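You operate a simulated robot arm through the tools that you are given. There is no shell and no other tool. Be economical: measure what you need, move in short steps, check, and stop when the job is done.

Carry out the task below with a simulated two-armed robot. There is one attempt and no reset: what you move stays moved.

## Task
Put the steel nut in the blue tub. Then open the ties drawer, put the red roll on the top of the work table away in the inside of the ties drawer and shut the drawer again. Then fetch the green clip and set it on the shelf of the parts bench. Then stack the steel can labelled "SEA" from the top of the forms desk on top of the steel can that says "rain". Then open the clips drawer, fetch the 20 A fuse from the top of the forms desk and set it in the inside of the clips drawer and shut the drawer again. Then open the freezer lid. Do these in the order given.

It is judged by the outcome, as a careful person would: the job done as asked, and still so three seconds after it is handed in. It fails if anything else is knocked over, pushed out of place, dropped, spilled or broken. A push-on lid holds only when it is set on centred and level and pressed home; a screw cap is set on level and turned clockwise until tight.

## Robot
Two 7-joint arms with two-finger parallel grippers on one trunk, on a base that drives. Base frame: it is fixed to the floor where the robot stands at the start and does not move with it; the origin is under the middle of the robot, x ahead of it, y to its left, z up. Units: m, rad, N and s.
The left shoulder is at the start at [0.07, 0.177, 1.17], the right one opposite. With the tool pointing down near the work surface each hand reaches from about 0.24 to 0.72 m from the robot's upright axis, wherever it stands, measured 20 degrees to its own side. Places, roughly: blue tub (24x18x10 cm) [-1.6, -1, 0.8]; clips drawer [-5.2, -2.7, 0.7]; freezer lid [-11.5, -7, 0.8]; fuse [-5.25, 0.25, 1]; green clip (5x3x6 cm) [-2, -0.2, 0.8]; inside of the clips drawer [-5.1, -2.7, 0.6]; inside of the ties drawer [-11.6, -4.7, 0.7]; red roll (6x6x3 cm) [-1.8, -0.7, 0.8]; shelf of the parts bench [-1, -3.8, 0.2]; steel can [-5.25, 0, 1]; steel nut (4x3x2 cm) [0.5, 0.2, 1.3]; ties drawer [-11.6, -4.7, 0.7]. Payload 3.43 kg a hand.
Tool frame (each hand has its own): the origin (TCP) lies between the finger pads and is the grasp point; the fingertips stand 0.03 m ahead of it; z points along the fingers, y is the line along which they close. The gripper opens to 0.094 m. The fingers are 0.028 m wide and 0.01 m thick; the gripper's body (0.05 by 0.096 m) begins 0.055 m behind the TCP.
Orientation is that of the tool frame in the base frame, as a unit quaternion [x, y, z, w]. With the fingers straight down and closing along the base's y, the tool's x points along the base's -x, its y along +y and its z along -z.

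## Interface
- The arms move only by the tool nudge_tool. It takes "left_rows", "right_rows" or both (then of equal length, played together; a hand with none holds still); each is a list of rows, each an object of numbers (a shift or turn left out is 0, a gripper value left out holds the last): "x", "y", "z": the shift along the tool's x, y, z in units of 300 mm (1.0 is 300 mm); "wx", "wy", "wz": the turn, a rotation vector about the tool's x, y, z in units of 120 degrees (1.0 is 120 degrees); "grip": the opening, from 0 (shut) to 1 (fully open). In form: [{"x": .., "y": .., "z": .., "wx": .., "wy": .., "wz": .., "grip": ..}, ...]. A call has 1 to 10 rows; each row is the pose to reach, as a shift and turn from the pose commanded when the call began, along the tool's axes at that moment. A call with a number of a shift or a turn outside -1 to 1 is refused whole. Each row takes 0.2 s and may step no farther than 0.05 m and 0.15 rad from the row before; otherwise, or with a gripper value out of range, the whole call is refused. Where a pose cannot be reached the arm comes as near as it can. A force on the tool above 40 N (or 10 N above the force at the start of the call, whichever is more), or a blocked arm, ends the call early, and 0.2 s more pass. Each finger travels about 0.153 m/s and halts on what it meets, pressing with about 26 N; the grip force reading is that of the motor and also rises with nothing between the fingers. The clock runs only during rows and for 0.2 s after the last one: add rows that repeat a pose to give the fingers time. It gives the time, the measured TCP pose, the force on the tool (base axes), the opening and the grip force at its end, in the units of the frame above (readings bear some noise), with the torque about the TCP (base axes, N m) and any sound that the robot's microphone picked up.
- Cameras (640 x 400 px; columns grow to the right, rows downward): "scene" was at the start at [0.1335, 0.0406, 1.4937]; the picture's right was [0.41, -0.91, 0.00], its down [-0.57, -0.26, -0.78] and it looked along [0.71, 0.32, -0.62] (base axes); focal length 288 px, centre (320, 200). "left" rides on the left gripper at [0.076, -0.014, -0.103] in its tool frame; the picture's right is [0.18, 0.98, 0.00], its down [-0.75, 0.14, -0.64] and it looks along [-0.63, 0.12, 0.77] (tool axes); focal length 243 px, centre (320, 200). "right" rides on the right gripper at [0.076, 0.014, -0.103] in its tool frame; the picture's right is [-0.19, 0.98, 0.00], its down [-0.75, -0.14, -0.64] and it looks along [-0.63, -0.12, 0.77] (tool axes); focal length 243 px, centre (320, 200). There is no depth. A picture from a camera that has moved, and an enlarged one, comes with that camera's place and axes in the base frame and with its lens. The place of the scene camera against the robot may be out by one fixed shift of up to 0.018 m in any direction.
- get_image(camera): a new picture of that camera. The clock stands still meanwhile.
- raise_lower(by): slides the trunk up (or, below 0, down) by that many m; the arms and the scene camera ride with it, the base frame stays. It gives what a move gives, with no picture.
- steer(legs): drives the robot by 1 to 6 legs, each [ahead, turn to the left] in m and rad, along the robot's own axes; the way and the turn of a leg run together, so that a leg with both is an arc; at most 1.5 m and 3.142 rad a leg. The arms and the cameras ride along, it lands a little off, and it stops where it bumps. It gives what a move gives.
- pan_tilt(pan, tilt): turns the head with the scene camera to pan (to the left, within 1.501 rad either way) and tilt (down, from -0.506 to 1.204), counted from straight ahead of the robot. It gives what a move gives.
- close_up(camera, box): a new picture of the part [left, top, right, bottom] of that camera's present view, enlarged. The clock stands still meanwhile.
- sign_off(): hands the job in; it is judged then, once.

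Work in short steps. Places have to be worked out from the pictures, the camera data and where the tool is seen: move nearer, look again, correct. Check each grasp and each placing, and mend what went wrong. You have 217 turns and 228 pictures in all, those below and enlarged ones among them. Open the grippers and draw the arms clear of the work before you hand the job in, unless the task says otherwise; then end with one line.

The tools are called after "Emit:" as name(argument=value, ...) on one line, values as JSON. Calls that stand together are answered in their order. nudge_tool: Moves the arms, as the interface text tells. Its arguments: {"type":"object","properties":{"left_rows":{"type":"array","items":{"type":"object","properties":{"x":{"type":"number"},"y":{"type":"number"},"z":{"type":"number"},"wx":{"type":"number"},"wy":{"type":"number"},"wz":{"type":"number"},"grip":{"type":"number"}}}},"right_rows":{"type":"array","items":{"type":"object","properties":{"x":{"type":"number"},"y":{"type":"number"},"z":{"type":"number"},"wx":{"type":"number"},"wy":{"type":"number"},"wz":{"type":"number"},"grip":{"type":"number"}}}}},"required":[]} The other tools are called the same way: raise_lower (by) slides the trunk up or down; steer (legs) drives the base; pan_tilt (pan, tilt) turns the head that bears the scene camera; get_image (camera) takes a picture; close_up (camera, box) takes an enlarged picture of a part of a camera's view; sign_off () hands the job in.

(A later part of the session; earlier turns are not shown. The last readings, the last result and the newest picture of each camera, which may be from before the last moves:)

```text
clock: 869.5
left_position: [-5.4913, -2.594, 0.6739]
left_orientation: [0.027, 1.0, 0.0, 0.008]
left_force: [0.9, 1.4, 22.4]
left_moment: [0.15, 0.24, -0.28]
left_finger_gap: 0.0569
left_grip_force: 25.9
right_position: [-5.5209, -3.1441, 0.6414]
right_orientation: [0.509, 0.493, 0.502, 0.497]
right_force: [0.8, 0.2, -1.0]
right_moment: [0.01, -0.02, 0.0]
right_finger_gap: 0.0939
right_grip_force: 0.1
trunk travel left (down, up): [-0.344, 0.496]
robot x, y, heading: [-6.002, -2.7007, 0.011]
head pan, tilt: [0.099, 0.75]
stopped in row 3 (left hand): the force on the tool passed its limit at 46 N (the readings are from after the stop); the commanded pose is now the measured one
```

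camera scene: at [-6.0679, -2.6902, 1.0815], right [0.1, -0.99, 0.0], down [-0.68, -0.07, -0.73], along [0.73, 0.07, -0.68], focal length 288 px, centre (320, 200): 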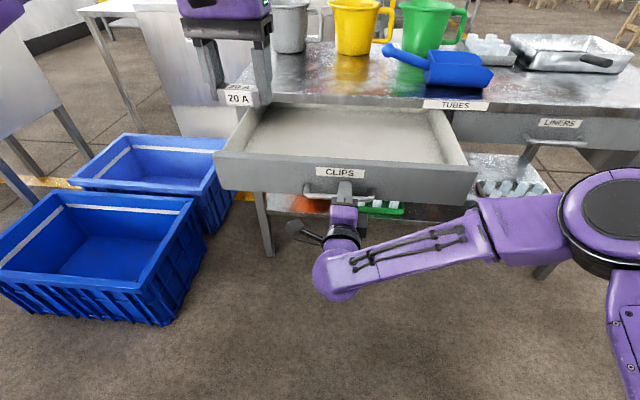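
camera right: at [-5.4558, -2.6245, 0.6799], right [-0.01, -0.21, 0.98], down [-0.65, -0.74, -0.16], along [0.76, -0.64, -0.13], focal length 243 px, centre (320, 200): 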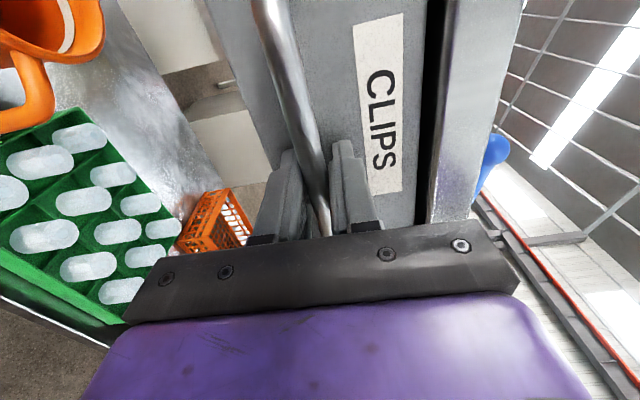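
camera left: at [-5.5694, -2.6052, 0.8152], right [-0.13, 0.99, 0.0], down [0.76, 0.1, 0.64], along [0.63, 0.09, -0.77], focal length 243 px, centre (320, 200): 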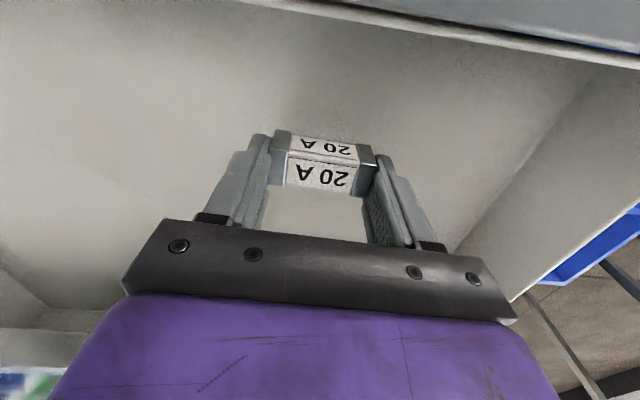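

Contact with the drawer floor. Release and rise.

Emit:
nudge_tool(left_rows=[{"z": -0.008, "grip": 0.7}, {"z": -0.008, "grip": 0.85}, {"z": -0.008, "grip": 0.85}, {"z": -0.13}, {"z": -0.27}, {"z": -0.41}, {"z": -0.55}, {"z": -0.7}, {"z": -0.85}, {"z": -1.0}])

Emit:
get_image(camera="left")

```text
clock: 871.7
left_position: [-5.492, -2.5934, 0.9717]
left_orientation: [0.025, 1.0, -0.001, 0.004]
left_force: [-0.2, 0.4, 0.3]
left_moment: [-0.01, 0.0, -0.02]
left_finger_gap: 0.0797
left_grip_force: 0.0
right_position: [-5.5201, -3.1457, 0.6396]
right_orientation: [0.508, 0.492, 0.503, 0.496]
right_force: [0.3, 0.3, -0.3]
right_moment: [-0.03, -0.03, 0.01]
right_finger_gap: 0.094
right_grip_force: 0.0
trunk travel left (down, up): [-0.344, 0.496]
robot x, y, heading: [-6.0032, -2.7035, 0.005]
head pan, tilt: [0.099, 0.75]
```

```text
32 pictures are left
camera left: at [-5.5707, -2.6028, 1.0733], right [-0.13, 0.99, 0.0], down [0.76, 0.1, 0.65], along [0.64, 0.08, -0.76], focal length 243 px, centre (320, 200)
```

left: 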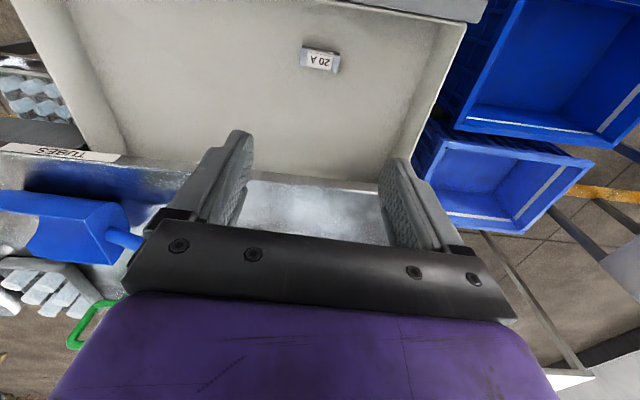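

The fuse lies in the drawer. Back off, bring the closed right fingers in front of the panel, and pull the left hand back.

Emit:
steer(legs=[[-0.25, 0]])

Emit:
nudge_tool(right_rows=[{"x": 0.15, "grip": 0.5}, {"x": 0.3, "grip": 0.0}, {"x": 0.45}, {"x": 0.6, "y": 0.03}, {"x": 0.75, "y": 0.06}, {"x": 0.9, "y": 0.1}, {"x": 1.0, "y": 0.15}], left_rows=[{"x": 0.05}, {"x": 0.1}, {"x": 0.15}, {"x": 0.2}, {"x": 0.25}, {"x": 0.3}, {"x": 0.35}])

Emit:
nudge_tool(right_rows=[{"x": 0.15, "y": 0.02}, {"x": 0.3, "y": 0.03}, {"x": 0.43, "y": 0.03}, {"x": 0.43, "y": 0.03}])

Emit:
get_image(camera="right")

```text
clock: 873.5
left_position: [-5.7504, -2.5933, 0.9722]
left_orientation: [0.025, 1.0, 0.0, 0.004]
left_force: [0.3, 0.2, 0.5]
left_moment: [-0.01, 0.01, 0.04]
left_finger_gap: 0.0798
left_grip_force: 0.0
right_position: [-5.7776, -3.1451, 0.6413]
right_orientation: [0.507, 0.493, 0.504, 0.496]
right_force: [0.5, 0.3, -0.1]
right_moment: [0.02, -0.01, 0.0]
right_finger_gap: 0.0939
right_grip_force: 0.1
trunk travel left (down, up): [-0.344, 0.496]
robot x, y, heading: [-6.2582, -2.7064, 0.007]
head pan, tilt: [0.099, 0.75]
```

```text
clock: 875.1
left_position: [-5.8551, -2.5869, 0.9705]
left_orientation: [0.025, 1.0, -0.001, 0.004]
left_force: [0.2, 0.2, 0.5]
left_moment: [0.0, 0.0, 0.0]
left_finger_gap: 0.0799
left_grip_force: 0.1
right_position: [-5.7765, -2.8455, 0.6899]
right_orientation: [0.507, 0.495, 0.501, 0.496]
right_force: [-0.7, 0.0, -0.1]
right_moment: [-0.01, -0.01, -0.01]
right_finger_gap: 0.0
right_grip_force: 26.1
right hand out of reach, approached as far as the arm can: row 4, 5, 6
trunk travel left (down, up): [-0.344, 0.496]
robot x, y, heading: [-6.2618, -2.7048, 0.008]
head pan, tilt: [0.099, 0.75]
```

```text
clock: 876.1
left_position: [-5.8544, -2.5865, 0.9707]
left_orientation: [0.025, 1.0, 0.0, 0.005]
left_force: [0.0, -0.2, 0.4]
left_moment: [-0.02, 0.02, 0.0]
left_finger_gap: 0.0799
left_grip_force: 0.0
right_position: [-5.7751, -2.7152, 0.7017]
right_orientation: [0.508, 0.494, 0.503, 0.495]
right_force: [0.1, -0.5, -0.3]
right_moment: [0.02, 0.0, 0.0]
right_finger_gap: 0.0
right_grip_force: 26.0
trunk travel left (down, up): [-0.344, 0.496]
robot x, y, heading: [-6.2618, -2.7041, 0.007]
head pan, tilt: [0.099, 0.75]
```

```text
31 pictures are left
camera right: at [-5.8792, -2.6393, 0.7187], right [0.0, -0.21, 0.98], down [-0.65, -0.75, -0.16], along [0.76, -0.63, -0.13], focal length 243 px, centre (320, 200)
```

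right: 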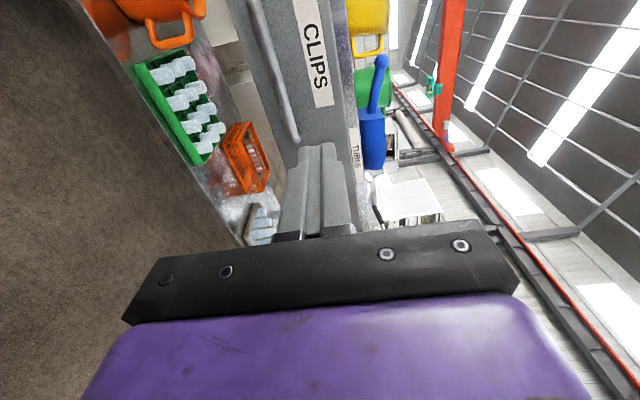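

Positioned at the label height. Drive forward to push the drawer shut.

Emit:
steer(legs=[[0.3, 0]])

Emit:
steer(legs=[[0.15, 0]])

Emit:
steer(legs=[[-0.3, 0]])

Emit:
get_image(camera="scene")

```text
clock: 878.2
left_position: [-5.5622, -2.581, 0.9699]
left_orientation: [0.021, 1.0, 0.0, 0.003]
left_force: [-0.8, 0.1, -0.2]
left_moment: [-0.01, 0.0, -0.01]
left_finger_gap: 0.08
left_grip_force: 0.0
right_position: [-5.4814, -2.7104, 0.7022]
right_orientation: [0.507, 0.495, 0.504, 0.494]
right_force: [-0.9, 0.1, -0.3]
right_moment: [-0.03, -0.02, 0.01]
right_finger_gap: 0.0002
right_grip_force: 26.0
trunk travel left (down, up): [-0.344, 0.496]
robot x, y, heading: [-5.9601, -2.6986, 0.012]
head pan, tilt: [0.099, 0.75]
```

```text
clock: 879.5
left_position: [-5.4281, -2.5793, 0.9702]
left_orientation: [0.021, 1.0, -0.001, 0.003]
left_force: [-0.4, -0.5, -0.5]
left_moment: [-0.01, -0.03, -0.01]
left_finger_gap: 0.0798
left_grip_force: 0.0
right_position: [-5.3517, -2.7093, 0.7015]
right_orientation: [0.507, 0.497, 0.504, 0.493]
right_force: [-2.6, -1.4, 1.6]
right_moment: [-0.01, -0.07, -0.04]
right_finger_gap: 0.0
right_grip_force: 25.7
trunk travel left (down, up): [-0.344, 0.496]
robot x, y, heading: [-5.8325, -2.7014, 0.01]
head pan, tilt: [0.099, 0.75]
stopped in leg 1: the force on the tool passed its limit at 106 N (the readings are from after the stop); the commanded pose is now the measured one
```

```text
clock: 881.6
left_position: [-5.7296, -2.5824, 0.9694]
left_orientation: [0.019, 1.0, -0.001, 0.003]
left_force: [0.6, -0.3, 0.2]
left_moment: [0.0, -0.02, -0.01]
left_finger_gap: 0.08
left_grip_force: 0.1
right_position: [-5.6531, -2.7113, 0.7024]
right_orientation: [0.506, 0.498, 0.505, 0.491]
right_force: [-0.1, 0.2, 0.3]
right_moment: [0.03, -0.01, -0.02]
right_finger_gap: 0.0
right_grip_force: 26.2
trunk travel left (down, up): [-0.344, 0.496]
robot x, y, heading: [-6.1327, -2.7043, 0.014]
head pan, tilt: [0.099, 0.75]
```

```text
30 pictures are left
camera scene: at [-5.9961, -2.6886, 1.0813], right [0.11, -0.99, 0.0], down [-0.68, -0.08, -0.73], along [0.73, 0.08, -0.68], focal length 288 px, centre (320, 200)
```

scene: 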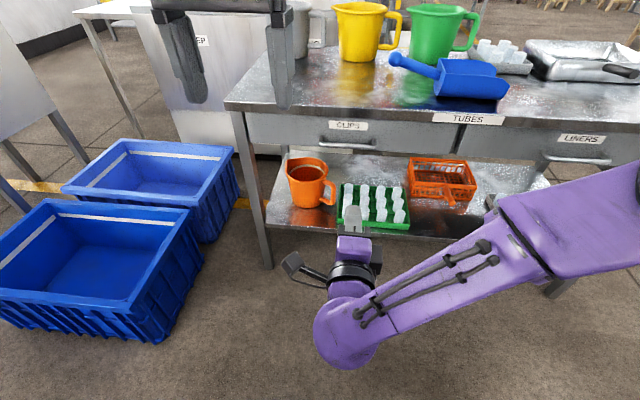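

Step 5 done: CLIPS drawer shut flush. Raise the trunk and drive to the freezer (≈(−11.5,−7)).

Emit:
raise_lower(by=0.4)

Emit:
steer(legs=[[-0.3, 0], [0, -2.383], [1.075, 0], [0, 0.798], [1.4, 0], [0, -1.571]])

Emit:
pan_tilt(pan=0.4, tilt=0.4)

Emit:
get_image(camera="scene")

```text
clock: 885.4
left_position: [-5.729, -2.582, 1.3697]
left_orientation: [0.02, 1.0, -0.001, 0.003]
left_force: [-0.2, 0.2, 0.0]
left_moment: [-0.01, -0.02, -0.01]
left_finger_gap: 0.0799
left_grip_force: 0.2
right_position: [-5.6541, -2.7094, 1.1015]
right_orientation: [0.506, 0.498, 0.505, 0.491]
right_force: [0.0, 0.8, 0.0]
right_moment: [0.0, -0.01, 0.0]
right_finger_gap: 0.0002
right_grip_force: 26.1
trunk travel left (down, up): [-0.744, 0.096]
robot x, y, heading: [-6.1309, -2.7045, 0.015]
head pan, tilt: [0.099, 0.75]
```

```text
clock: 910.9
left_position: [-7.668, -4.9745, 1.3692]
left_orientation: [1.0, -0.027, -0.002, -0.001]
left_force: [0.5, 0.9, 0.1]
left_moment: [0.0, 0.01, 0.01]
left_finger_gap: 0.0798
left_grip_force: 0.1
right_position: [-7.7412, -4.845, 1.1019]
right_orientation: [-0.495, 0.51, 0.495, -0.5]
right_force: [-0.5, -1.0, 0.7]
right_moment: [-0.01, 0.03, 0.04]
right_finger_gap: 0.0001
right_grip_force: 26.3
trunk travel left (down, up): [-0.744, 0.096]
robot x, y, heading: [-7.2614, -4.8577, 3.138]
head pan, tilt: [0.099, 0.75]
```

```text
clock: 911.7
left_position: [-7.6683, -4.9754, 1.3695]
left_orientation: [1.0, -0.028, -0.003, -0.001]
left_force: [0.0, 0.8, -0.3]
left_moment: [0.02, 0.0, -0.01]
left_finger_gap: 0.0798
left_grip_force: 0.1
right_position: [-7.743, -4.8457, 1.1017]
right_orientation: [-0.494, 0.51, 0.495, -0.5]
right_force: [1.2, 0.0, -0.1]
right_moment: [-0.01, -0.01, 0.01]
right_finger_gap: 0.0
right_grip_force: 26.1
trunk travel left (down, up): [-0.744, 0.096]
robot x, y, heading: [-7.261, -4.8607, 3.138]
head pan, tilt: [0.4, 0.4]
```

```text
29 pictures are left
camera scene: at [-7.3927, -4.8909, 1.5122], right [-0.39, 0.92, 0.0], down [0.36, 0.15, -0.92], along [-0.85, -0.36, -0.39], focal length 288 px, centre (320, 200)
```

scene: 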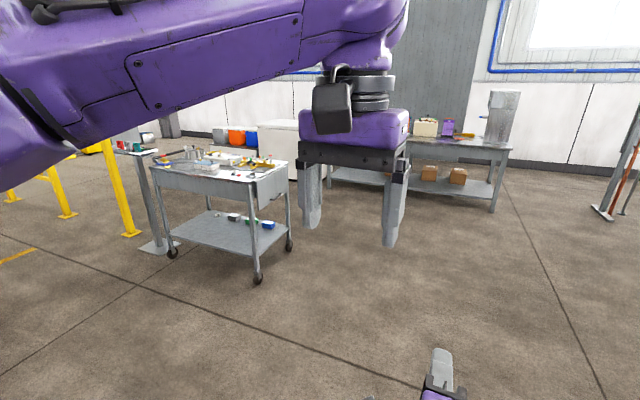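

Path is clear. Drive west then south between the cart and the counter, then face west to the freezer.

Emit:
steer(legs=[[1.5, 0], [1.5, 0], [0, 1.571], [1.5, 0], [0.6, 0], [0, -1.571]])

Emit:
pan_tilt(pan=0.0, tilt=0.6)

Emit:
get_image(camera="scene")

```text
clock: 943.7
left_position: [-10.6384, -7.043, 1.3705]
left_orientation: [1.0, -0.024, -0.003, -0.001]
left_force: [-0.7, -0.1, 0.3]
left_moment: [0.01, -0.01, -0.01]
left_finger_gap: 0.08
left_grip_force: 0.2
right_position: [-10.7115, -6.9117, 1.1015]
right_orientation: [-0.496, 0.509, 0.494, -0.501]
right_force: [-0.4, -1.2, 0.7]
right_moment: [0.0, 0.0, -0.04]
right_finger_gap: 0.0001
right_grip_force: 25.6
trunk travel left (down, up): [-0.744, 0.096]
robot x, y, heading: [-10.2341, -6.9257, -3.135]
head pan, tilt: [0.4, 0.4]
```

```text
clock: 944.6
left_position: [-10.6379, -7.0421, 1.37]
left_orientation: [1.0, -0.024, -0.003, -0.001]
left_force: [0.1, 0.4, 0.2]
left_moment: [-0.02, -0.02, -0.01]
left_finger_gap: 0.0802
left_grip_force: 0.0
right_position: [-10.7118, -6.9134, 1.1021]
right_orientation: [-0.496, 0.509, 0.493, -0.502]
right_force: [-0.9, 0.4, 0.3]
right_moment: [-0.01, 0.05, -0.02]
right_finger_gap: 0.0
right_grip_force: 26.7
trunk travel left (down, up): [-0.744, 0.096]
robot x, y, heading: [-10.2352, -6.922, -3.134]
head pan, tilt: [0.0, 0.6]
```

```text
28 pictures are left
camera scene: at [-10.366, -6.9206, 1.4941], right [-0.01, 1.0, 0.0], down [0.56, 0.0, -0.83], along [-0.83, -0.01, -0.56], focal length 288 px, centre (320, 200)
```

scene: 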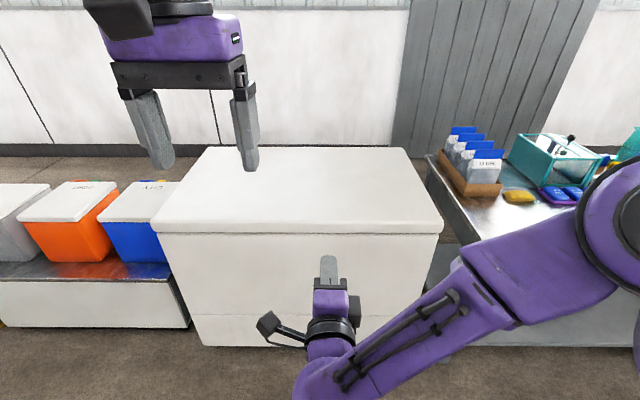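

This (east) face shows no handle; let me zoom to be sure before going round.

Emit:
close_up(camera="scene", box=[140, 140, 460, 350])

```text
1.90 times, centred on (300, 245) of scene
camera zoom: at [-10.366, -6.9206, 1.4941], right [-0.01, 1.0, 0.0], down [0.56, 0.0, -0.83], along [-0.83, -0.01, -0.56], focal length 549 px, centre (358, 114)
```

zoom: 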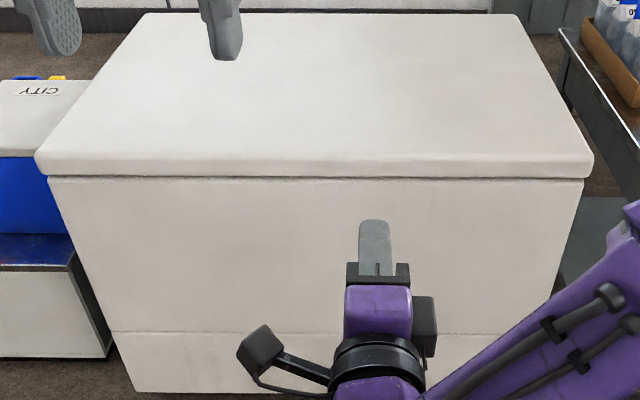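

It's the back; the front must be on the west side. Drive round the counter's north end again.

Emit:
steer(legs=[[0, -1.577], [1.5, 0], [1.5, 0], [0.34, 0], [0, 1.569]])

```text
clock: 968.4
left_position: [-10.5199, -3.7193, 1.3683]
left_orientation: [0.999, -0.047, -0.003, -0.001]
left_force: [0.0, -0.4, 0.8]
left_moment: [-0.02, 0.01, 0.04]
left_finger_gap: 0.0801
left_grip_force: 0.0
right_position: [-10.5883, -3.5868, 1.1015]
right_orientation: [-0.484, 0.52, 0.506, -0.49]
right_force: [0.1, 0.1, -0.1]
right_moment: [-0.02, -0.01, 0.01]
right_finger_gap: 0.0
right_grip_force: 25.7
trunk travel left (down, up): [-0.744, 0.096]
robot x, y, heading: [-10.1118, -3.62, 3.106]
head pan, tilt: [0.0, 0.6]
```

Heading is good for the gap. Go through, then south on the west side and face the freezer.

Emit:
steer(legs=[[1.2, 0], [1.3, 0], [0, 1.606], [1.5, 0], [1.5, 0], [0.4, 0]])

Emit:
steer(legs=[[0, 1.571]])

Emit:
get_image(camera="scene")

```text
clock: 1000.6
left_position: [-12.4867, -7.3455, 1.3693]
left_orientation: [0.73, 0.683, -0.003, 0.002]
left_force: [-0.6, 0.7, -1.0]
left_moment: [0.02, 0.01, -0.01]
left_finger_gap: 0.0802
left_grip_force: 0.1
right_position: [-12.6173, -7.4181, 1.1029]
right_orientation: [0.709, -0.015, 0.001, 0.705]
right_force: [0.1, 0.7, 0.0]
right_moment: [0.03, 0.02, -0.01]
right_finger_gap: 0.0001
right_grip_force: 26.4
trunk travel left (down, up): [-0.744, 0.096]
robot x, y, heading: [-12.6019, -6.9416, -1.579]
head pan, tilt: [0.0, 0.6]
```

```text
clock: 1004.9
left_position: [-12.1945, -6.8163, 1.3708]
left_orientation: [0.019, 1.0, -0.001, 0.003]
left_force: [-0.5, 0.5, -0.1]
left_moment: [0.04, 0.0, 0.01]
left_finger_gap: 0.0799
left_grip_force: 0.2
right_position: [-12.1171, -6.9438, 1.1014]
right_orientation: [0.506, 0.498, 0.505, 0.491]
right_force: [-0.1, -0.1, -0.3]
right_moment: [0.01, -0.01, -0.03]
right_finger_gap: 0.0002
right_grip_force: 26.2
trunk travel left (down, up): [-0.744, 0.096]
robot x, y, heading: [-12.5951, -6.9434, 0.017]
head pan, tilt: [0.0, 0.6]
```

```text
26 pictures are left
camera scene: at [-12.454, -6.9312, 1.494], right [0.02, -1.0, 0.0], down [-0.56, -0.01, -0.82], along [0.82, 0.01, -0.57], focal length 288 px, centre (320, 200)
```

scene: 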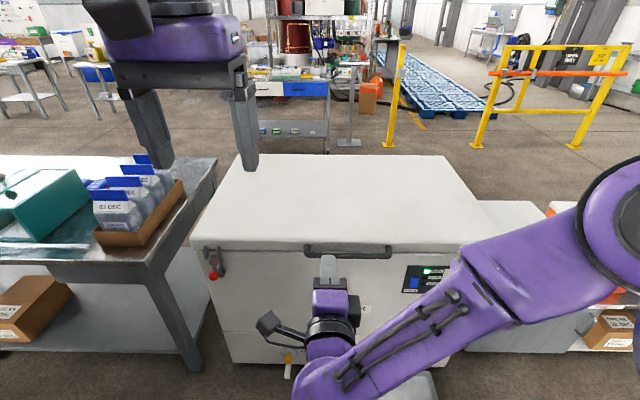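

This is the front: a bar handle on the lid's edge and a latch with a red knob at left. Zoom in.

Emit:
close_up(camera="scene", box=[185, 225, 285, 295])

Emit:
close_up(camera="scene", box=[290, 225, 470, 325])

```text
5.71 times, centred on (235, 260) of scene
camera zoom: at [-12.454, -6.9312, 1.494], right [0.02, -1.0, 0.0], down [-0.56, -0.01, -0.82], along [0.82, 0.01, -0.57], focal length 1648 px, centre (806, -143)
```

zoom: 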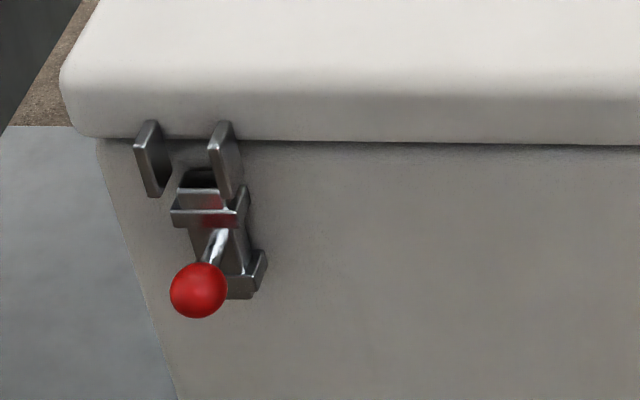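

```text
3.56 times, centred on (380, 275) of scene
camera zoom: at [-12.454, -6.9312, 1.494], right [0.02, -1.0, 0.0], down [-0.56, -0.01, -0.82], along [0.82, 0.01, -0.57], focal length 1026 px, centre (107, -67)
```

zoom: 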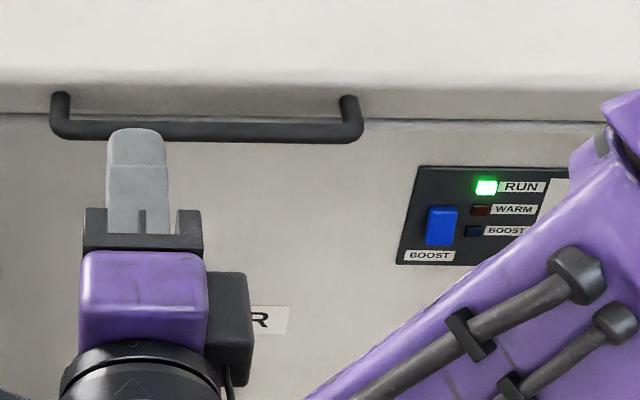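

Emit:
close_up(camera="scene", box=[200, 240, 236, 280])

```text
10.00 times, centred on (218, 260) of scene
camera zoom: at [-12.454, -6.9312, 1.494], right [0.02, -1.0, 0.0], down [-0.56, -0.01, -0.82], along [0.82, 0.01, -0.57], focal length 2884 px, centre (1340, -400)
```

zoom: 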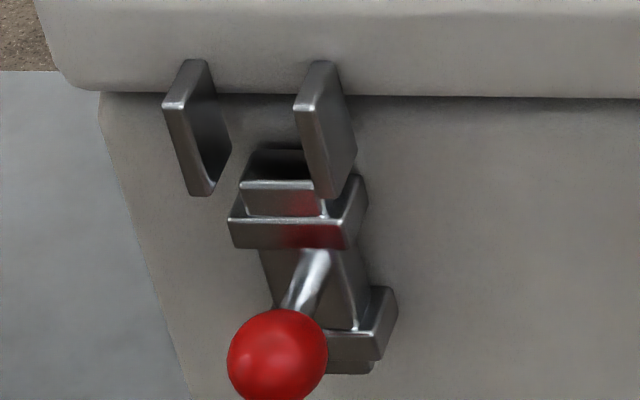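

The latch bolt looks withdrawn (knob at the bottom of its slide). The lid's bar handle is ≈(−11.87,−7.0,0.89), hinged at the back (x≈−11.16). I lower the trunk and approach with the right hand open.

Emit:
raise_lower(by=-0.2)

Emit:
nudge_tool(right_rows=[{"x": -0.06, "grip": 0.5}, {"x": -0.12, "grip": 1.0}, {"x": -0.12}])

Emit:
steer(legs=[[0.14, 0]])

Emit:
get_image(camera="right")

```text
clock: 1007.0
left_position: [-12.1938, -6.8152, 1.1716]
left_orientation: [0.018, 1.0, -0.001, 0.003]
left_force: [0.2, 0.3, 0.2]
left_moment: [0.02, 0.01, 0.02]
left_finger_gap: 0.0799
left_grip_force: 0.1
right_position: [-12.1184, -6.945, 0.9015]
right_orientation: [0.507, 0.498, 0.504, 0.491]
right_force: [-1.1, 0.1, -1.1]
right_moment: [-0.01, 0.0, 0.01]
right_finger_gap: 0.0
right_grip_force: 25.9
trunk travel left (down, up): [-0.544, 0.296]
robot x, y, heading: [-12.5977, -6.9401, 0.028]
head pan, tilt: [0.0, 0.6]
```

```text
clock: 1007.8
left_position: [-12.1926, -6.8148, 1.1706]
left_orientation: [0.018, 1.0, -0.001, 0.002]
left_force: [-0.3, -0.4, -0.3]
left_moment: [0.0, -0.01, -0.01]
left_finger_gap: 0.0796
left_grip_force: 0.1
right_position: [-12.1168, -6.9809, 0.9006]
right_orientation: [0.505, 0.499, 0.505, 0.491]
right_force: [-0.9, 0.4, 0.1]
right_moment: [0.03, 0.01, -0.02]
right_finger_gap: 0.0938
right_grip_force: 0.1
trunk travel left (down, up): [-0.544, 0.296]
robot x, y, heading: [-12.5994, -6.9355, 0.018]
head pan, tilt: [0.0, 0.6]
```

```text
clock: 1009.2
left_position: [-12.051, -6.8126, 1.1693]
left_orientation: [0.017, 1.0, -0.001, 0.003]
left_force: [0.1, 0.2, -0.4]
left_moment: [-0.01, 0.05, 0.0]
left_finger_gap: 0.0799
left_grip_force: 0.0
right_position: [-11.9741, -6.9767, 0.9002]
right_orientation: [0.505, 0.5, 0.505, 0.49]
right_force: [0.2, 0.9, -1.0]
right_moment: [0.01, -0.04, -0.01]
right_finger_gap: 0.0942
right_grip_force: 0.0
trunk travel left (down, up): [-0.544, 0.296]
robot x, y, heading: [-12.4541, -6.9377, 0.013]
head pan, tilt: [0.0, 0.6]
```

```text
22 pictures are left
camera right: at [-12.0795, -6.902, 0.9167], right [0.01, -0.21, 0.98], down [-0.64, -0.76, -0.15], along [0.77, -0.62, -0.14], focal length 243 px, centre (320, 200)
```

right: 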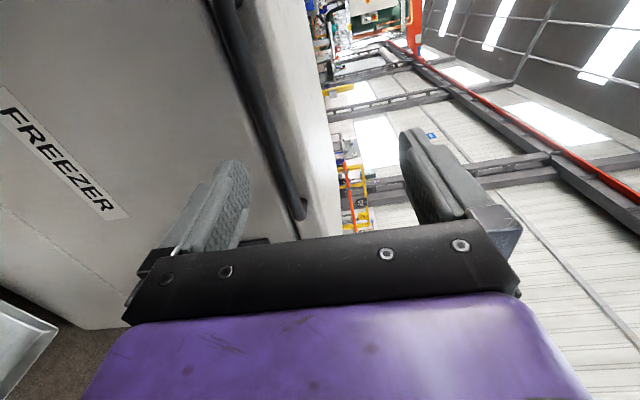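

The bar is at z≈0.853. Lower 4.7 cm, advance ~8 cm and look.

Emit:
nudge_tool(right_rows=[{"y": -0.08}, {"y": -0.155}, {"y": -0.155, "z": 0.1}, {"y": -0.155, "z": 0.2}, {"y": -0.155, "z": 0.25}, {"y": -0.155, "z": 0.25}])

Emit:
get_image(camera="right")

```text
clock: 1010.6
left_position: [-12.0522, -6.8121, 1.1702]
left_orientation: [0.017, 1.0, -0.001, 0.004]
left_force: [0.1, 0.2, 0.8]
left_moment: [0.01, -0.03, 0.01]
left_finger_gap: 0.0797
left_grip_force: 0.1
right_position: [-11.9005, -6.9748, 0.8506]
right_orientation: [0.505, 0.499, 0.505, 0.49]
right_force: [-0.2, -0.2, -0.6]
right_moment: [-0.02, 0.02, -0.01]
right_finger_gap: 0.094
right_grip_force: 0.0
trunk travel left (down, up): [-0.544, 0.296]
robot x, y, heading: [-12.4573, -6.9393, 0.024]
head pan, tilt: [0.0, 0.6]
```

```text
21 pictures are left
camera right: at [-12.0054, -6.9005, 0.8679], right [0.01, -0.2, 0.98], down [-0.64, -0.76, -0.15], along [0.77, -0.62, -0.14], focal length 243 px, centre (320, 200)
```

right: 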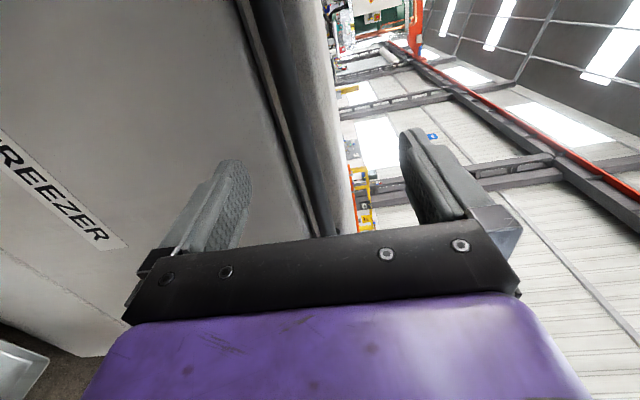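

The bar is between the fingers. Advance ~3 cm and close.

Emit:
nudge_tool(right_rows=[{"z": 0.04}, {"z": 0.07}, {"z": 0.1}, {"z": 0.12}])

Emit:
nudge_tool(right_rows=[{"grip": 0.5}, {"grip": 0.15}, {"grip": 0.0}, {"grip": 0.0}, {"grip": 0.0}])

Emit:
get_image(camera="right")

```text
clock: 1011.6
left_position: [-12.0524, -6.8119, 1.1699]
left_orientation: [0.017, 1.0, -0.001, 0.003]
left_force: [-0.3, 0.3, 0.2]
left_moment: [-0.01, 0.01, 0.0]
left_finger_gap: 0.08
left_grip_force: 0.1
right_position: [-11.8642, -6.9741, 0.852]
right_orientation: [0.505, 0.499, 0.505, 0.491]
right_force: [-0.1, 0.1, 0.4]
right_moment: [0.01, 0.01, 0.02]
right_finger_gap: 0.0942
right_grip_force: 0.1
trunk travel left (down, up): [-0.544, 0.296]
robot x, y, heading: [-12.4588, -6.9386, 0.021]
head pan, tilt: [0.0, 0.6]
```

```text
clock: 1012.8
left_position: [-12.0518, -6.812, 1.17]
left_orientation: [0.018, 1.0, -0.001, 0.004]
left_force: [0.5, 0.2, 0.3]
left_moment: [0.03, -0.03, 0.05]
left_finger_gap: 0.0799
left_grip_force: 0.0
right_position: [-11.8646, -6.9749, 0.8526]
right_orientation: [0.505, 0.499, 0.505, 0.49]
right_force: [-1.3, -0.7, 0.1]
right_moment: [-0.01, 0.01, 0.0]
right_finger_gap: 0.0
right_grip_force: 25.9
trunk travel left (down, up): [-0.544, 0.296]
robot x, y, heading: [-12.4583, -6.9363, 0.022]
head pan, tilt: [0.0, 0.6]
```

```text
20 pictures are left
camera right: at [-11.9696, -6.8999, 0.8686], right [0.01, -0.21, 0.98], down [-0.64, -0.76, -0.15], along [0.77, -0.62, -0.14], focal length 243 px, centre (320, 200)
```

right: 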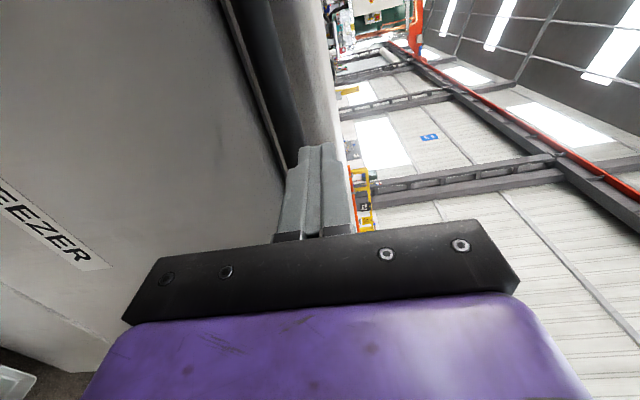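

Closed on nothing — the bar is a bit deeper. Reopen, advance until contact, and close again.

Emit:
nudge_tool(right_rows=[{"grip": 0.5}, {"grip": 1.0}, {"grip": 1.0}, {"z": 0.04}, {"z": 0.08}, {"z": 0.12}, {"z": 0.16}, {"z": 0.19}])

Emit:
nudge_tool(right_rows=[{"grip": 0.5}, {"grip": 0.15}, {"grip": 0.0}, {"grip": 0.0}, {"grip": 0.0}])

Emit:
get_image(camera="right")

```text
clock: 1014.6
left_position: [-12.0521, -6.8124, 1.1695]
left_orientation: [0.018, 1.0, 0.0, 0.003]
left_force: [0.3, -0.6, -0.2]
left_moment: [-0.01, -0.02, -0.01]
left_finger_gap: 0.0797
left_grip_force: 0.0
right_position: [-11.8069, -6.9744, 0.8533]
right_orientation: [0.505, 0.499, 0.505, 0.491]
right_force: [1.0, 0.3, -0.6]
right_moment: [0.01, 0.01, -0.02]
right_finger_gap: 0.0941
right_grip_force: 0.1
trunk travel left (down, up): [-0.544, 0.296]
robot x, y, heading: [-12.4578, -6.9344, 0.019]
head pan, tilt: [0.0, 0.6]
```

```text
clock: 1015.8
left_position: [-12.05, -6.8111, 1.169]
left_orientation: [0.018, 1.0, -0.001, 0.003]
left_force: [0.1, -0.5, -0.5]
left_moment: [-0.01, 0.0, 0.0]
left_finger_gap: 0.0797
left_grip_force: 0.0
right_position: [-11.8067, -6.9746, 0.8529]
right_orientation: [0.505, 0.5, 0.505, 0.49]
right_force: [4.2, 2.4, -4.0]
right_moment: [-1.13, -0.04, 0.21]
right_finger_gap: 0.0224
right_grip_force: 44.7
trunk travel left (down, up): [-0.544, 0.296]
robot x, y, heading: [-12.4565, -6.938, 0.021]
head pan, tilt: [0.0, 0.6]
```

```text
19 pictures are left
camera right: at [-11.9114, -6.8987, 0.869], right [0.01, -0.2, 0.98], down [-0.64, -0.76, -0.15], along [0.77, -0.62, -0.14], focal length 243 px, centre (320, 200)
```

right: 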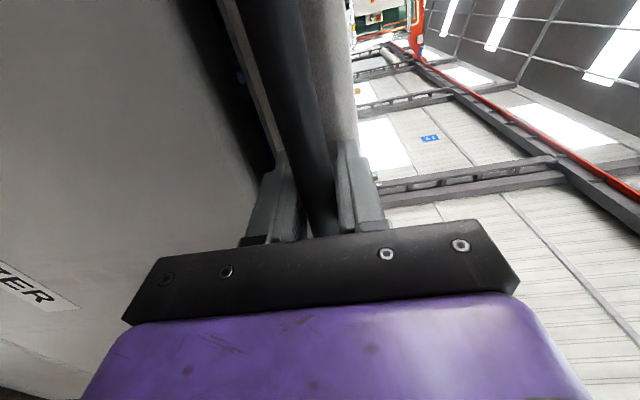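

The bar is gripped (22 mm). Lift along an arc (radius ≈0.6 m about the rear hinge), pitching the hand with it — first a short test.

Emit:
nudge_tool(right_rows=[{"y": 0.07, "z": 0.0012, "wx": 0.0167}, {"y": 0.14, "z": 0.0049, "wx": 0.0334}, {"y": 0.2098, "z": 0.011, "wx": 0.0501}, {"y": 0.2791, "z": 0.0196, "wx": 0.0669}])

Emit:
get_image(camera="scene")

```text
clock: 1016.8
left_position: [-12.0445, -6.8089, 1.1661]
left_orientation: [0.017, 1.0, -0.002, 0.001]
left_force: [-0.4, 0.4, 0.6]
left_moment: [0.01, -0.01, -0.01]
left_finger_gap: 0.0796
left_grip_force: 0.1
right_position: [-11.7961, -6.9744, 0.9321]
right_orientation: [0.538, 0.536, 0.467, 0.453]
right_force: [31.1, 14.4, -8.2]
right_moment: [-1.09, -0.12, -0.14]
right_finger_gap: 0.0224
right_grip_force: 45.0
trunk travel left (down, up): [-0.544, 0.296]
robot x, y, heading: [-12.4563, -6.9368, 0.022]
head pan, tilt: [0.0, 0.6]
```

```text
18 pictures are left
camera scene: at [-12.3038, -6.9247, 1.293], right [0.02, -1.0, 0.0], down [-0.57, -0.01, -0.82], along [0.82, 0.02, -0.57], focal length 288 px, centre (320, 200)
```

scene: 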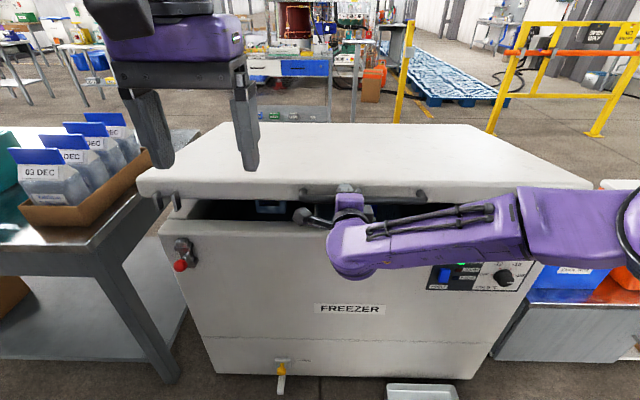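

The lid is rising and the force says it wants a bit more forward motion (hinge slightly lower). Continue along a corrected arc.

Emit:
nudge_tool(right_rows=[{"y": 0.1393, "z": 0.04, "wx": 0.0334}, {"y": 0.2769, "z": 0.07, "wx": 0.0669}, {"y": 0.4122, "z": 0.109, "wx": 0.1003}, {"y": 0.5444, "z": 0.158, "wx": 0.1337}, {"y": 0.6727, "z": 0.2155, "wx": 0.1671}, {"y": 0.7968, "z": 0.282, "wx": 0.2006}])

```text
clock: 1018.1
left_position: [-12.0625, -6.812, 1.1737]
left_orientation: [0.018, 1.0, 0.0, 0.007]
left_force: [-0.3, 0.0, -0.6]
left_moment: [-0.03, 0.02, 0.02]
left_finger_gap: 0.0801
left_grip_force: 0.2
right_position: [-11.7126, -6.9733, 1.1469]
right_orientation: [0.607, 0.616, 0.362, 0.348]
right_force: [-26.5, -1.8, 18.0]
right_moment: [1.0, -0.52, 1.05]
right_finger_gap: 0.0221
right_grip_force: 45.1
right hand out of reach, approached as far as the arm can: row 6
trunk travel left (down, up): [-0.544, 0.296]
robot x, y, heading: [-12.453, -6.937, 0.014]
head pan, tilt: [0.0, 0.6]
stopped in row 6 (right hand): the force on the tool passed its limit at 80 N (the readings are from after the stop); the commanded pose is now the measured one
```

The lid is now ~27° open and the arm is at its reach limit. I ease the hand slightly to read how heavy the lid feels at rest.

Emit:
nudge_tool(right_rows=[{"z": -0.008}, {"z": -0.012}, {"z": -0.012}])

```text
clock: 1018.9
left_position: [-12.0601, -6.8116, 1.1734]
left_orientation: [0.017, 1.0, 0.0, 0.006]
left_force: [-0.7, -0.4, 0.2]
left_moment: [-0.01, 0.03, 0.0]
left_finger_gap: 0.08
left_grip_force: 0.1
right_position: [-11.7132, -6.9735, 1.1445]
right_orientation: [0.608, 0.617, 0.358, 0.349]
right_force: [-24.5, 0.8, 16.8]
right_moment: [0.03, -1.32, 0.23]
right_finger_gap: 0.0223
right_grip_force: 45.3
trunk travel left (down, up): [-0.544, 0.296]
robot x, y, heading: [-12.4543, -6.9351, 0.018]
head pan, tilt: [0.0, 0.6]
```

Tangential load is ≈0 N, so the lid appears self-holding. Release the bar and see whether it stays.

Emit:
nudge_tool(right_rows=[{"z": -0.02, "grip": 0.3}, {"z": -0.02, "grip": 0.6}, {"z": -0.02, "grip": 1.0}, {"z": -0.02, "grip": 1.0}, {"z": -0.02, "grip": 1.0}])

Emit:
get_image(camera="scene")

```text
clock: 1020.1
left_position: [-12.0559, -6.8119, 1.172]
left_orientation: [0.018, 1.0, -0.001, 0.005]
left_force: [0.4, 0.1, -0.1]
left_moment: [0.01, -0.02, -0.02]
left_finger_gap: 0.0799
left_grip_force: 0.0
right_position: [-11.7138, -6.974, 1.1433]
right_orientation: [0.609, 0.619, 0.356, 0.346]
right_force: [-9.3, 1.7, 5.4]
right_moment: [-0.11, -0.36, -0.13]
right_finger_gap: 0.0941
right_grip_force: 0.0
trunk travel left (down, up): [-0.544, 0.296]
robot x, y, heading: [-12.456, -6.9373, 0.012]
head pan, tilt: [0.0, 0.6]
```

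```text
17 pictures are left
camera scene: at [-12.3157, -6.9279, 1.2944], right [0.02, -1.0, 0.0], down [-0.56, -0.01, -0.83], along [0.83, 0.01, -0.56], focal length 288 px, centre (320, 200)
```

scene: 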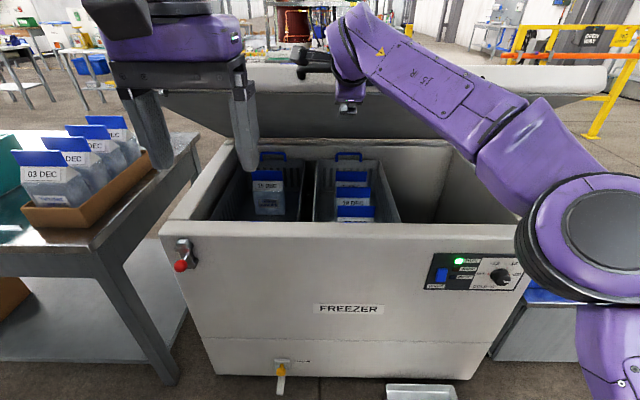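

The lid holds at about 27°. I withdraw the right hand from the bar and to the right, confirm it stays, and look at the floor dish in front.

Emit:
nudge_tool(right_rows=[{"z": -0.12}, {"z": -0.25}, {"z": -0.38}, {"z": -0.5}, {"z": -0.6, "x": -0.1}, {"z": -0.7, "x": -0.2}, {"z": -0.75, "x": -0.33}, {"z": -0.8, "x": -0.46}, {"z": -0.8, "x": -0.6}])

Emit:
pan_tilt(pan=-0.1, tilt=0.85)

Emit:
get_image(camera="scene")

```text
clock: 1022.1
left_position: [-12.0515, -6.8128, 1.1696]
left_orientation: [0.019, 1.0, 0.0, 0.003]
left_force: [-0.1, -1.1, 0.9]
left_moment: [0.03, -0.04, -0.01]
left_finger_gap: 0.0798
left_grip_force: 0.1
right_position: [-11.9122, -7.1616, 1.26]
right_orientation: [0.61, 0.618, 0.356, 0.345]
right_force: [-0.1, 0.3, 0.3]
right_moment: [0.02, 0.02, 0.01]
right_finger_gap: 0.0941
right_grip_force: 0.0
trunk travel left (down, up): [-0.544, 0.296]
robot x, y, heading: [-12.4567, -6.935, 0.017]
head pan, tilt: [0.0, 0.6]
```

```text
clock: 1022.9
left_position: [-12.0524, -6.8112, 1.1705]
left_orientation: [0.017, 1.0, 0.0, 0.003]
left_force: [-0.2, -0.3, -0.8]
left_moment: [0.0, -0.01, 0.0]
left_finger_gap: 0.08
left_grip_force: 0.2
right_position: [-11.9127, -7.1583, 1.2599]
right_orientation: [0.61, 0.619, 0.354, 0.346]
right_force: [-0.2, -0.9, 0.0]
right_moment: [0.0, 0.01, 0.02]
right_finger_gap: 0.0936
right_grip_force: 0.2
trunk travel left (down, up): [-0.544, 0.296]
robot x, y, heading: [-12.4576, -6.9362, 0.014]
head pan, tilt: [-0.099, 0.85]
```

```text
16 pictures are left
camera scene: at [-12.3227, -6.936, 1.2732], right [-0.08, -1.0, 0.0], down [-0.75, 0.06, -0.66], along [0.66, -0.05, -0.75], focal length 288 px, centre (320, 200)
```

scene: 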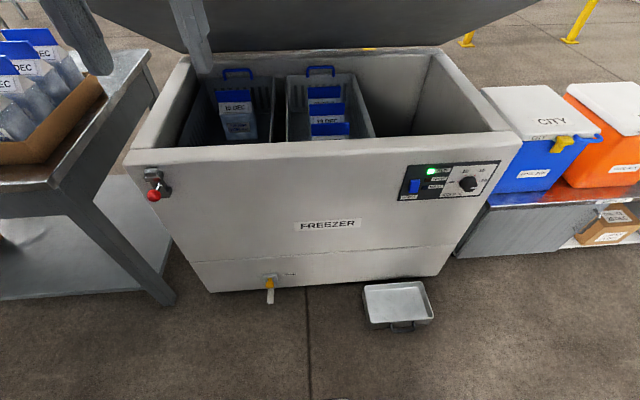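

The lid stayed up. Check its angle by looking higher.

Emit:
pan_tilt(pan=0.0, tilt=0.3)

Emit:
get_image(camera="scene")

```text
clock: 1023.8
left_position: [-12.0516, -6.8129, 1.1698]
left_orientation: [0.018, 1.0, -0.001, 0.002]
left_force: [0.3, -0.7, 0.0]
left_moment: [-0.05, 0.02, 0.01]
left_finger_gap: 0.08
left_grip_force: 0.0
right_position: [-11.9132, -7.159, 1.2604]
right_orientation: [0.61, 0.619, 0.355, 0.345]
right_force: [0.3, 0.1, -0.4]
right_moment: [0.01, 0.0, 0.0]
right_finger_gap: 0.0943
right_grip_force: 0.1
trunk travel left (down, up): [-0.544, 0.296]
robot x, y, heading: [-12.4576, -6.9337, 0.02]
head pan, tilt: [0.0, 0.3]
```

```text
15 pictures are left
camera scene: at [-12.3072, -6.9283, 1.3214], right [0.02, -1.0, 0.0], down [-0.3, -0.01, -0.95], along [0.95, 0.02, -0.3], focal length 288 px, centre (320, 200)
```

scene: 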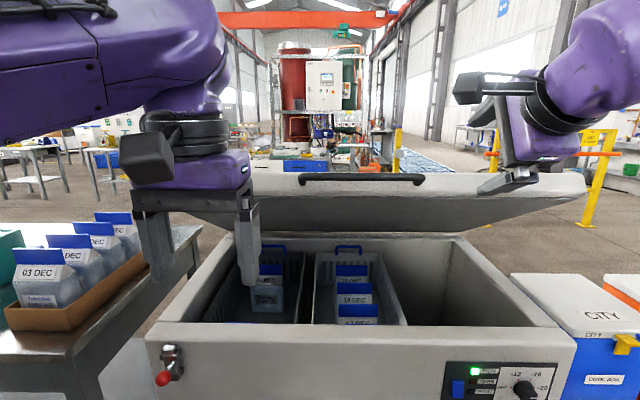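

The lid holds at ≈29°. To open it further I'll push its front edge with the left hand from closer in. First tuck the right hand back and aside, close the left fingers, then shift the base forward-left (clear of the floor dish).

Emit:
nudge_tool(right_rows=[{"z": -0.1, "x": -0.1}, {"z": -0.2, "x": -0.2}, {"z": -0.3, "x": -0.3}, {"z": -0.4, "x": -0.4}, {"z": -0.5, "x": -0.5}, {"z": -0.6, "x": -0.6}, {"z": -0.65, "x": -0.7}], left_rows=[{"grip": 0.4}, {"grip": 0.0}, {"z": 0.05}, {"z": 0.1}, {"z": 0.15}, {"z": 0.2}, {"z": 0.2}])

Emit:
steer(legs=[[0, 0.35], [0.33, 0], [0, -0.36]])

Emit:
get_image(camera="scene")

```text
clock: 1025.4
left_position: [-12.0509, -6.8133, 1.1094]
left_orientation: [0.018, 1.0, -0.001, 0.003]
left_force: [-0.5, 0.3, 0.4]
left_moment: [0.01, 0.03, 0.01]
left_finger_gap: 0.0002
left_grip_force: 25.9
right_position: [-12.0782, -7.3723, 1.3587]
right_orientation: [0.61, 0.619, 0.355, 0.344]
right_force: [0.1, -0.4, 0.2]
right_moment: [0.01, 0.0, 0.03]
right_finger_gap: 0.0938
right_grip_force: 0.0
trunk travel left (down, up): [-0.544, 0.296]
robot x, y, heading: [-12.4551, -6.9396, 0.016]
head pan, tilt: [0.0, 0.3]
```

```text
clock: 1029.8
left_position: [-11.7406, -6.6986, 1.1097]
left_orientation: [0.022, 1.0, -0.001, 0.002]
left_force: [-0.6, 0.2, 0.9]
left_moment: [0.03, 0.03, -0.01]
left_finger_gap: 0.0001
left_grip_force: 26.7
right_position: [-11.7721, -7.2553, 1.3585]
right_orientation: [0.612, 0.617, 0.352, 0.347]
right_force: [-1.0, -0.6, 0.9]
right_moment: [0.02, -0.01, -0.01]
right_finger_gap: 0.0939
right_grip_force: 0.0
trunk travel left (down, up): [-0.544, 0.296]
robot x, y, heading: [-12.1454, -6.8171, 0.005]
head pan, tilt: [0.0, 0.3]
```

```text
14 pictures are left
camera scene: at [-11.9979, -6.8113, 1.3215], right [0.01, -1.0, 0.0], down [-0.3, 0.0, -0.96], along [0.96, 0.01, -0.3], focal length 288 px, centre (320, 200)
```

scene: 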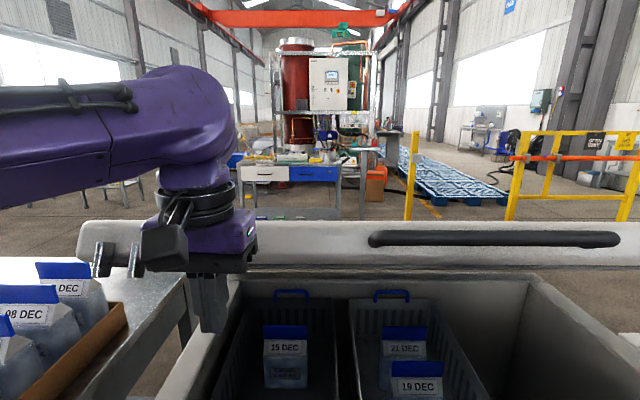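

The left hand is in front of the lid's edge. Push forward and upward along the arc.

Emit:
nudge_tool(left_rows=[{"x": -0.11, "z": -0.02}, {"x": -0.22, "z": -0.06}, {"x": -0.33, "z": -0.12}, {"x": -0.44, "z": -0.19}, {"x": -0.54, "z": -0.27}, {"x": -0.63, "z": -0.36}])

Emit:
get_image(camera="scene")

```text
clock: 1030.5
left_position: [-11.6849, -6.7001, 1.1363]
left_orientation: [0.023, 1.0, -0.002, 0.012]
left_force: [-27.0, -2.2, 24.5]
left_moment: [0.45, -2.71, 0.31]
left_finger_gap: 0.0001
left_grip_force: 26.2
right_position: [-11.7788, -7.2552, 1.361]
right_orientation: [0.611, 0.616, 0.355, 0.347]
right_force: [0.5, -0.1, -1.1]
right_moment: [-0.02, 0.01, 0.02]
right_finger_gap: 0.0941
right_grip_force: 0.2
trunk travel left (down, up): [-0.544, 0.296]
robot x, y, heading: [-12.1473, -6.8204, 0.015]
head pan, tilt: [0.0, 0.3]
stopped in row 3 (left hand): the force on the tool passed its limit at 48 N (the readings are from after the stop); the commanded pose is now the measured one
```

```text
13 pictures are left
camera scene: at [-12.0057, -6.8122, 1.3228], right [0.01, -1.0, 0.0], down [-0.29, 0.0, -0.96], along [0.96, 0.01, -0.29], focal length 288 px, centre (320, 200)
```

scene: 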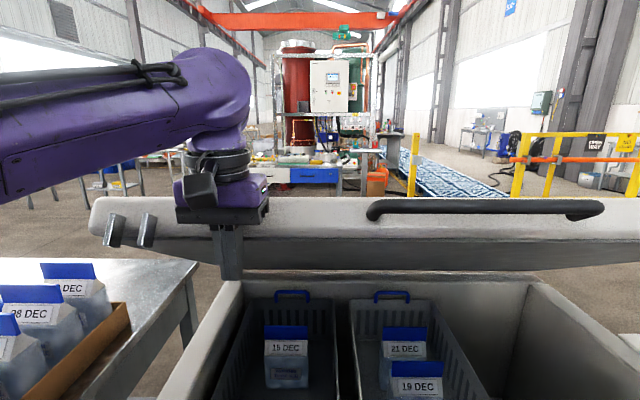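

The palm's underside caught the lid's top edge. Retract, lower the hand ~11 cm so its body acts as a pole in front of the edge, and push again.

Emit:
nudge_tool(left_rows=[{"x": 0.12}, {"x": 0.27}, {"x": 0.3, "z": 0.13}, {"x": 0.3, "z": 0.28}, {"x": 0.3, "z": 0.4}])

Emit:
nudge_tool(left_rows=[{"x": -0.12}, {"x": -0.24}, {"x": -0.34, "z": -0.02}, {"x": -0.44, "z": -0.06}, {"x": -0.54, "z": -0.11}, {"x": -0.63, "z": -0.17}, {"x": -0.72, "z": -0.24}, {"x": -0.8, "z": -0.32}])

Emit:
get_image(camera="scene")

```text
clock: 1031.7
left_position: [-11.7663, -6.6968, 1.0081]
left_orientation: [0.022, 1.0, -0.002, 0.005]
left_force: [-0.4, 0.4, 0.0]
left_moment: [-0.03, 0.04, 0.01]
left_finger_gap: 0.0002
left_grip_force: 25.9
right_position: [-11.7715, -7.2542, 1.3596]
right_orientation: [0.612, 0.617, 0.353, 0.346]
right_force: [0.4, 0.2, 0.7]
right_moment: [0.02, -0.01, 0.0]
right_finger_gap: 0.0938
right_grip_force: 0.0
trunk travel left (down, up): [-0.544, 0.296]
robot x, y, heading: [-12.1454, -6.822, 0.012]
head pan, tilt: [0.0, 0.3]
```

```text
clock: 1033.2
left_position: [-11.6278, -6.6954, 1.0797]
left_orientation: [0.036, 0.999, 0.028, 0.008]
left_force: [-0.9, -1.0, -2.1]
left_moment: [0.12, -0.06, 0.01]
left_finger_gap: 0.0
left_grip_force: 25.7
right_position: [-11.7764, -7.2516, 1.3612]
right_orientation: [0.608, 0.613, 0.363, 0.352]
right_force: [-0.6, -0.3, 0.8]
right_moment: [0.06, 0.08, 0.08]
right_finger_gap: 0.0939
right_grip_force: 0.0
trunk travel left (down, up): [-0.544, 0.296]
robot x, y, heading: [-12.151, -6.8171, 0.019]
head pan, tilt: [0.0, 0.3]
stopped in row 7 (left hand): the arm was blocked; the commanded pose is now the measured one
```

```text
12 pictures are left
camera scene: at [-12.1129, -6.8091, 1.3418], right [0.02, -1.0, 0.0], down [-0.21, -0.01, -0.98], along [0.98, 0.02, -0.21], focal length 288 px, centre (320, 200)
```

scene: 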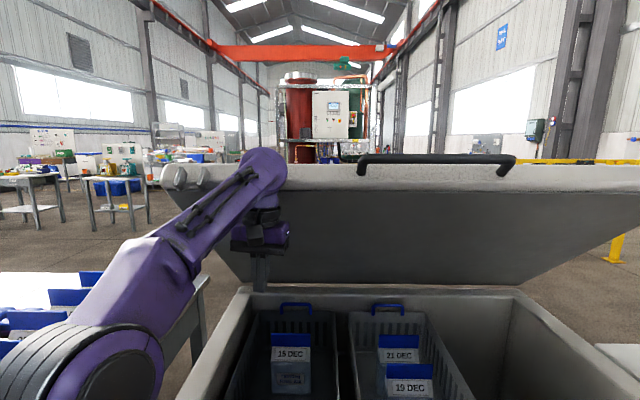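

The hand is now under the lid and has lifted it to about 44°. Use the trunk lift to raise it further.

Emit:
raise_lower(by=0.12)

Emit:
get_image(camera="scene")

```text
clock: 1033.5
left_position: [-11.6329, -6.6901, 1.0714]
left_orientation: [0.047, 0.998, 0.051, 0.007]
left_force: [-0.7, 0.8, 0.1]
left_moment: [-0.06, -0.02, -0.01]
left_finger_gap: 0.0
left_grip_force: 26.3
right_position: [-11.7291, -7.2475, 1.35]
right_orientation: [0.612, 0.61, 0.373, 0.338]
right_force: [-2.3, -2.2, 0.7]
right_moment: [0.08, -0.04, 0.12]
right_finger_gap: 0.0939
right_grip_force: 0.2
trunk travel left (down, up): [-0.547, 0.293]
robot x, y, heading: [-12.1494, -6.8169, 0.027]
head pan, tilt: [0.0, 0.3]
stopped: the arm was blocked; the commanded pose is now the measured one
```

```text
11 pictures are left
camera scene: at [-12.1344, -6.8117, 1.3481], right [0.02, -1.0, 0.0], down [-0.2, -0.01, -0.98], along [0.98, 0.02, -0.2], focal length 288 px, centre (320, 200)
```

scene: 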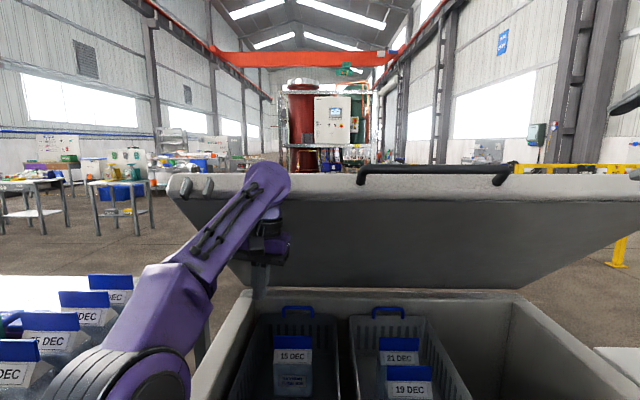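

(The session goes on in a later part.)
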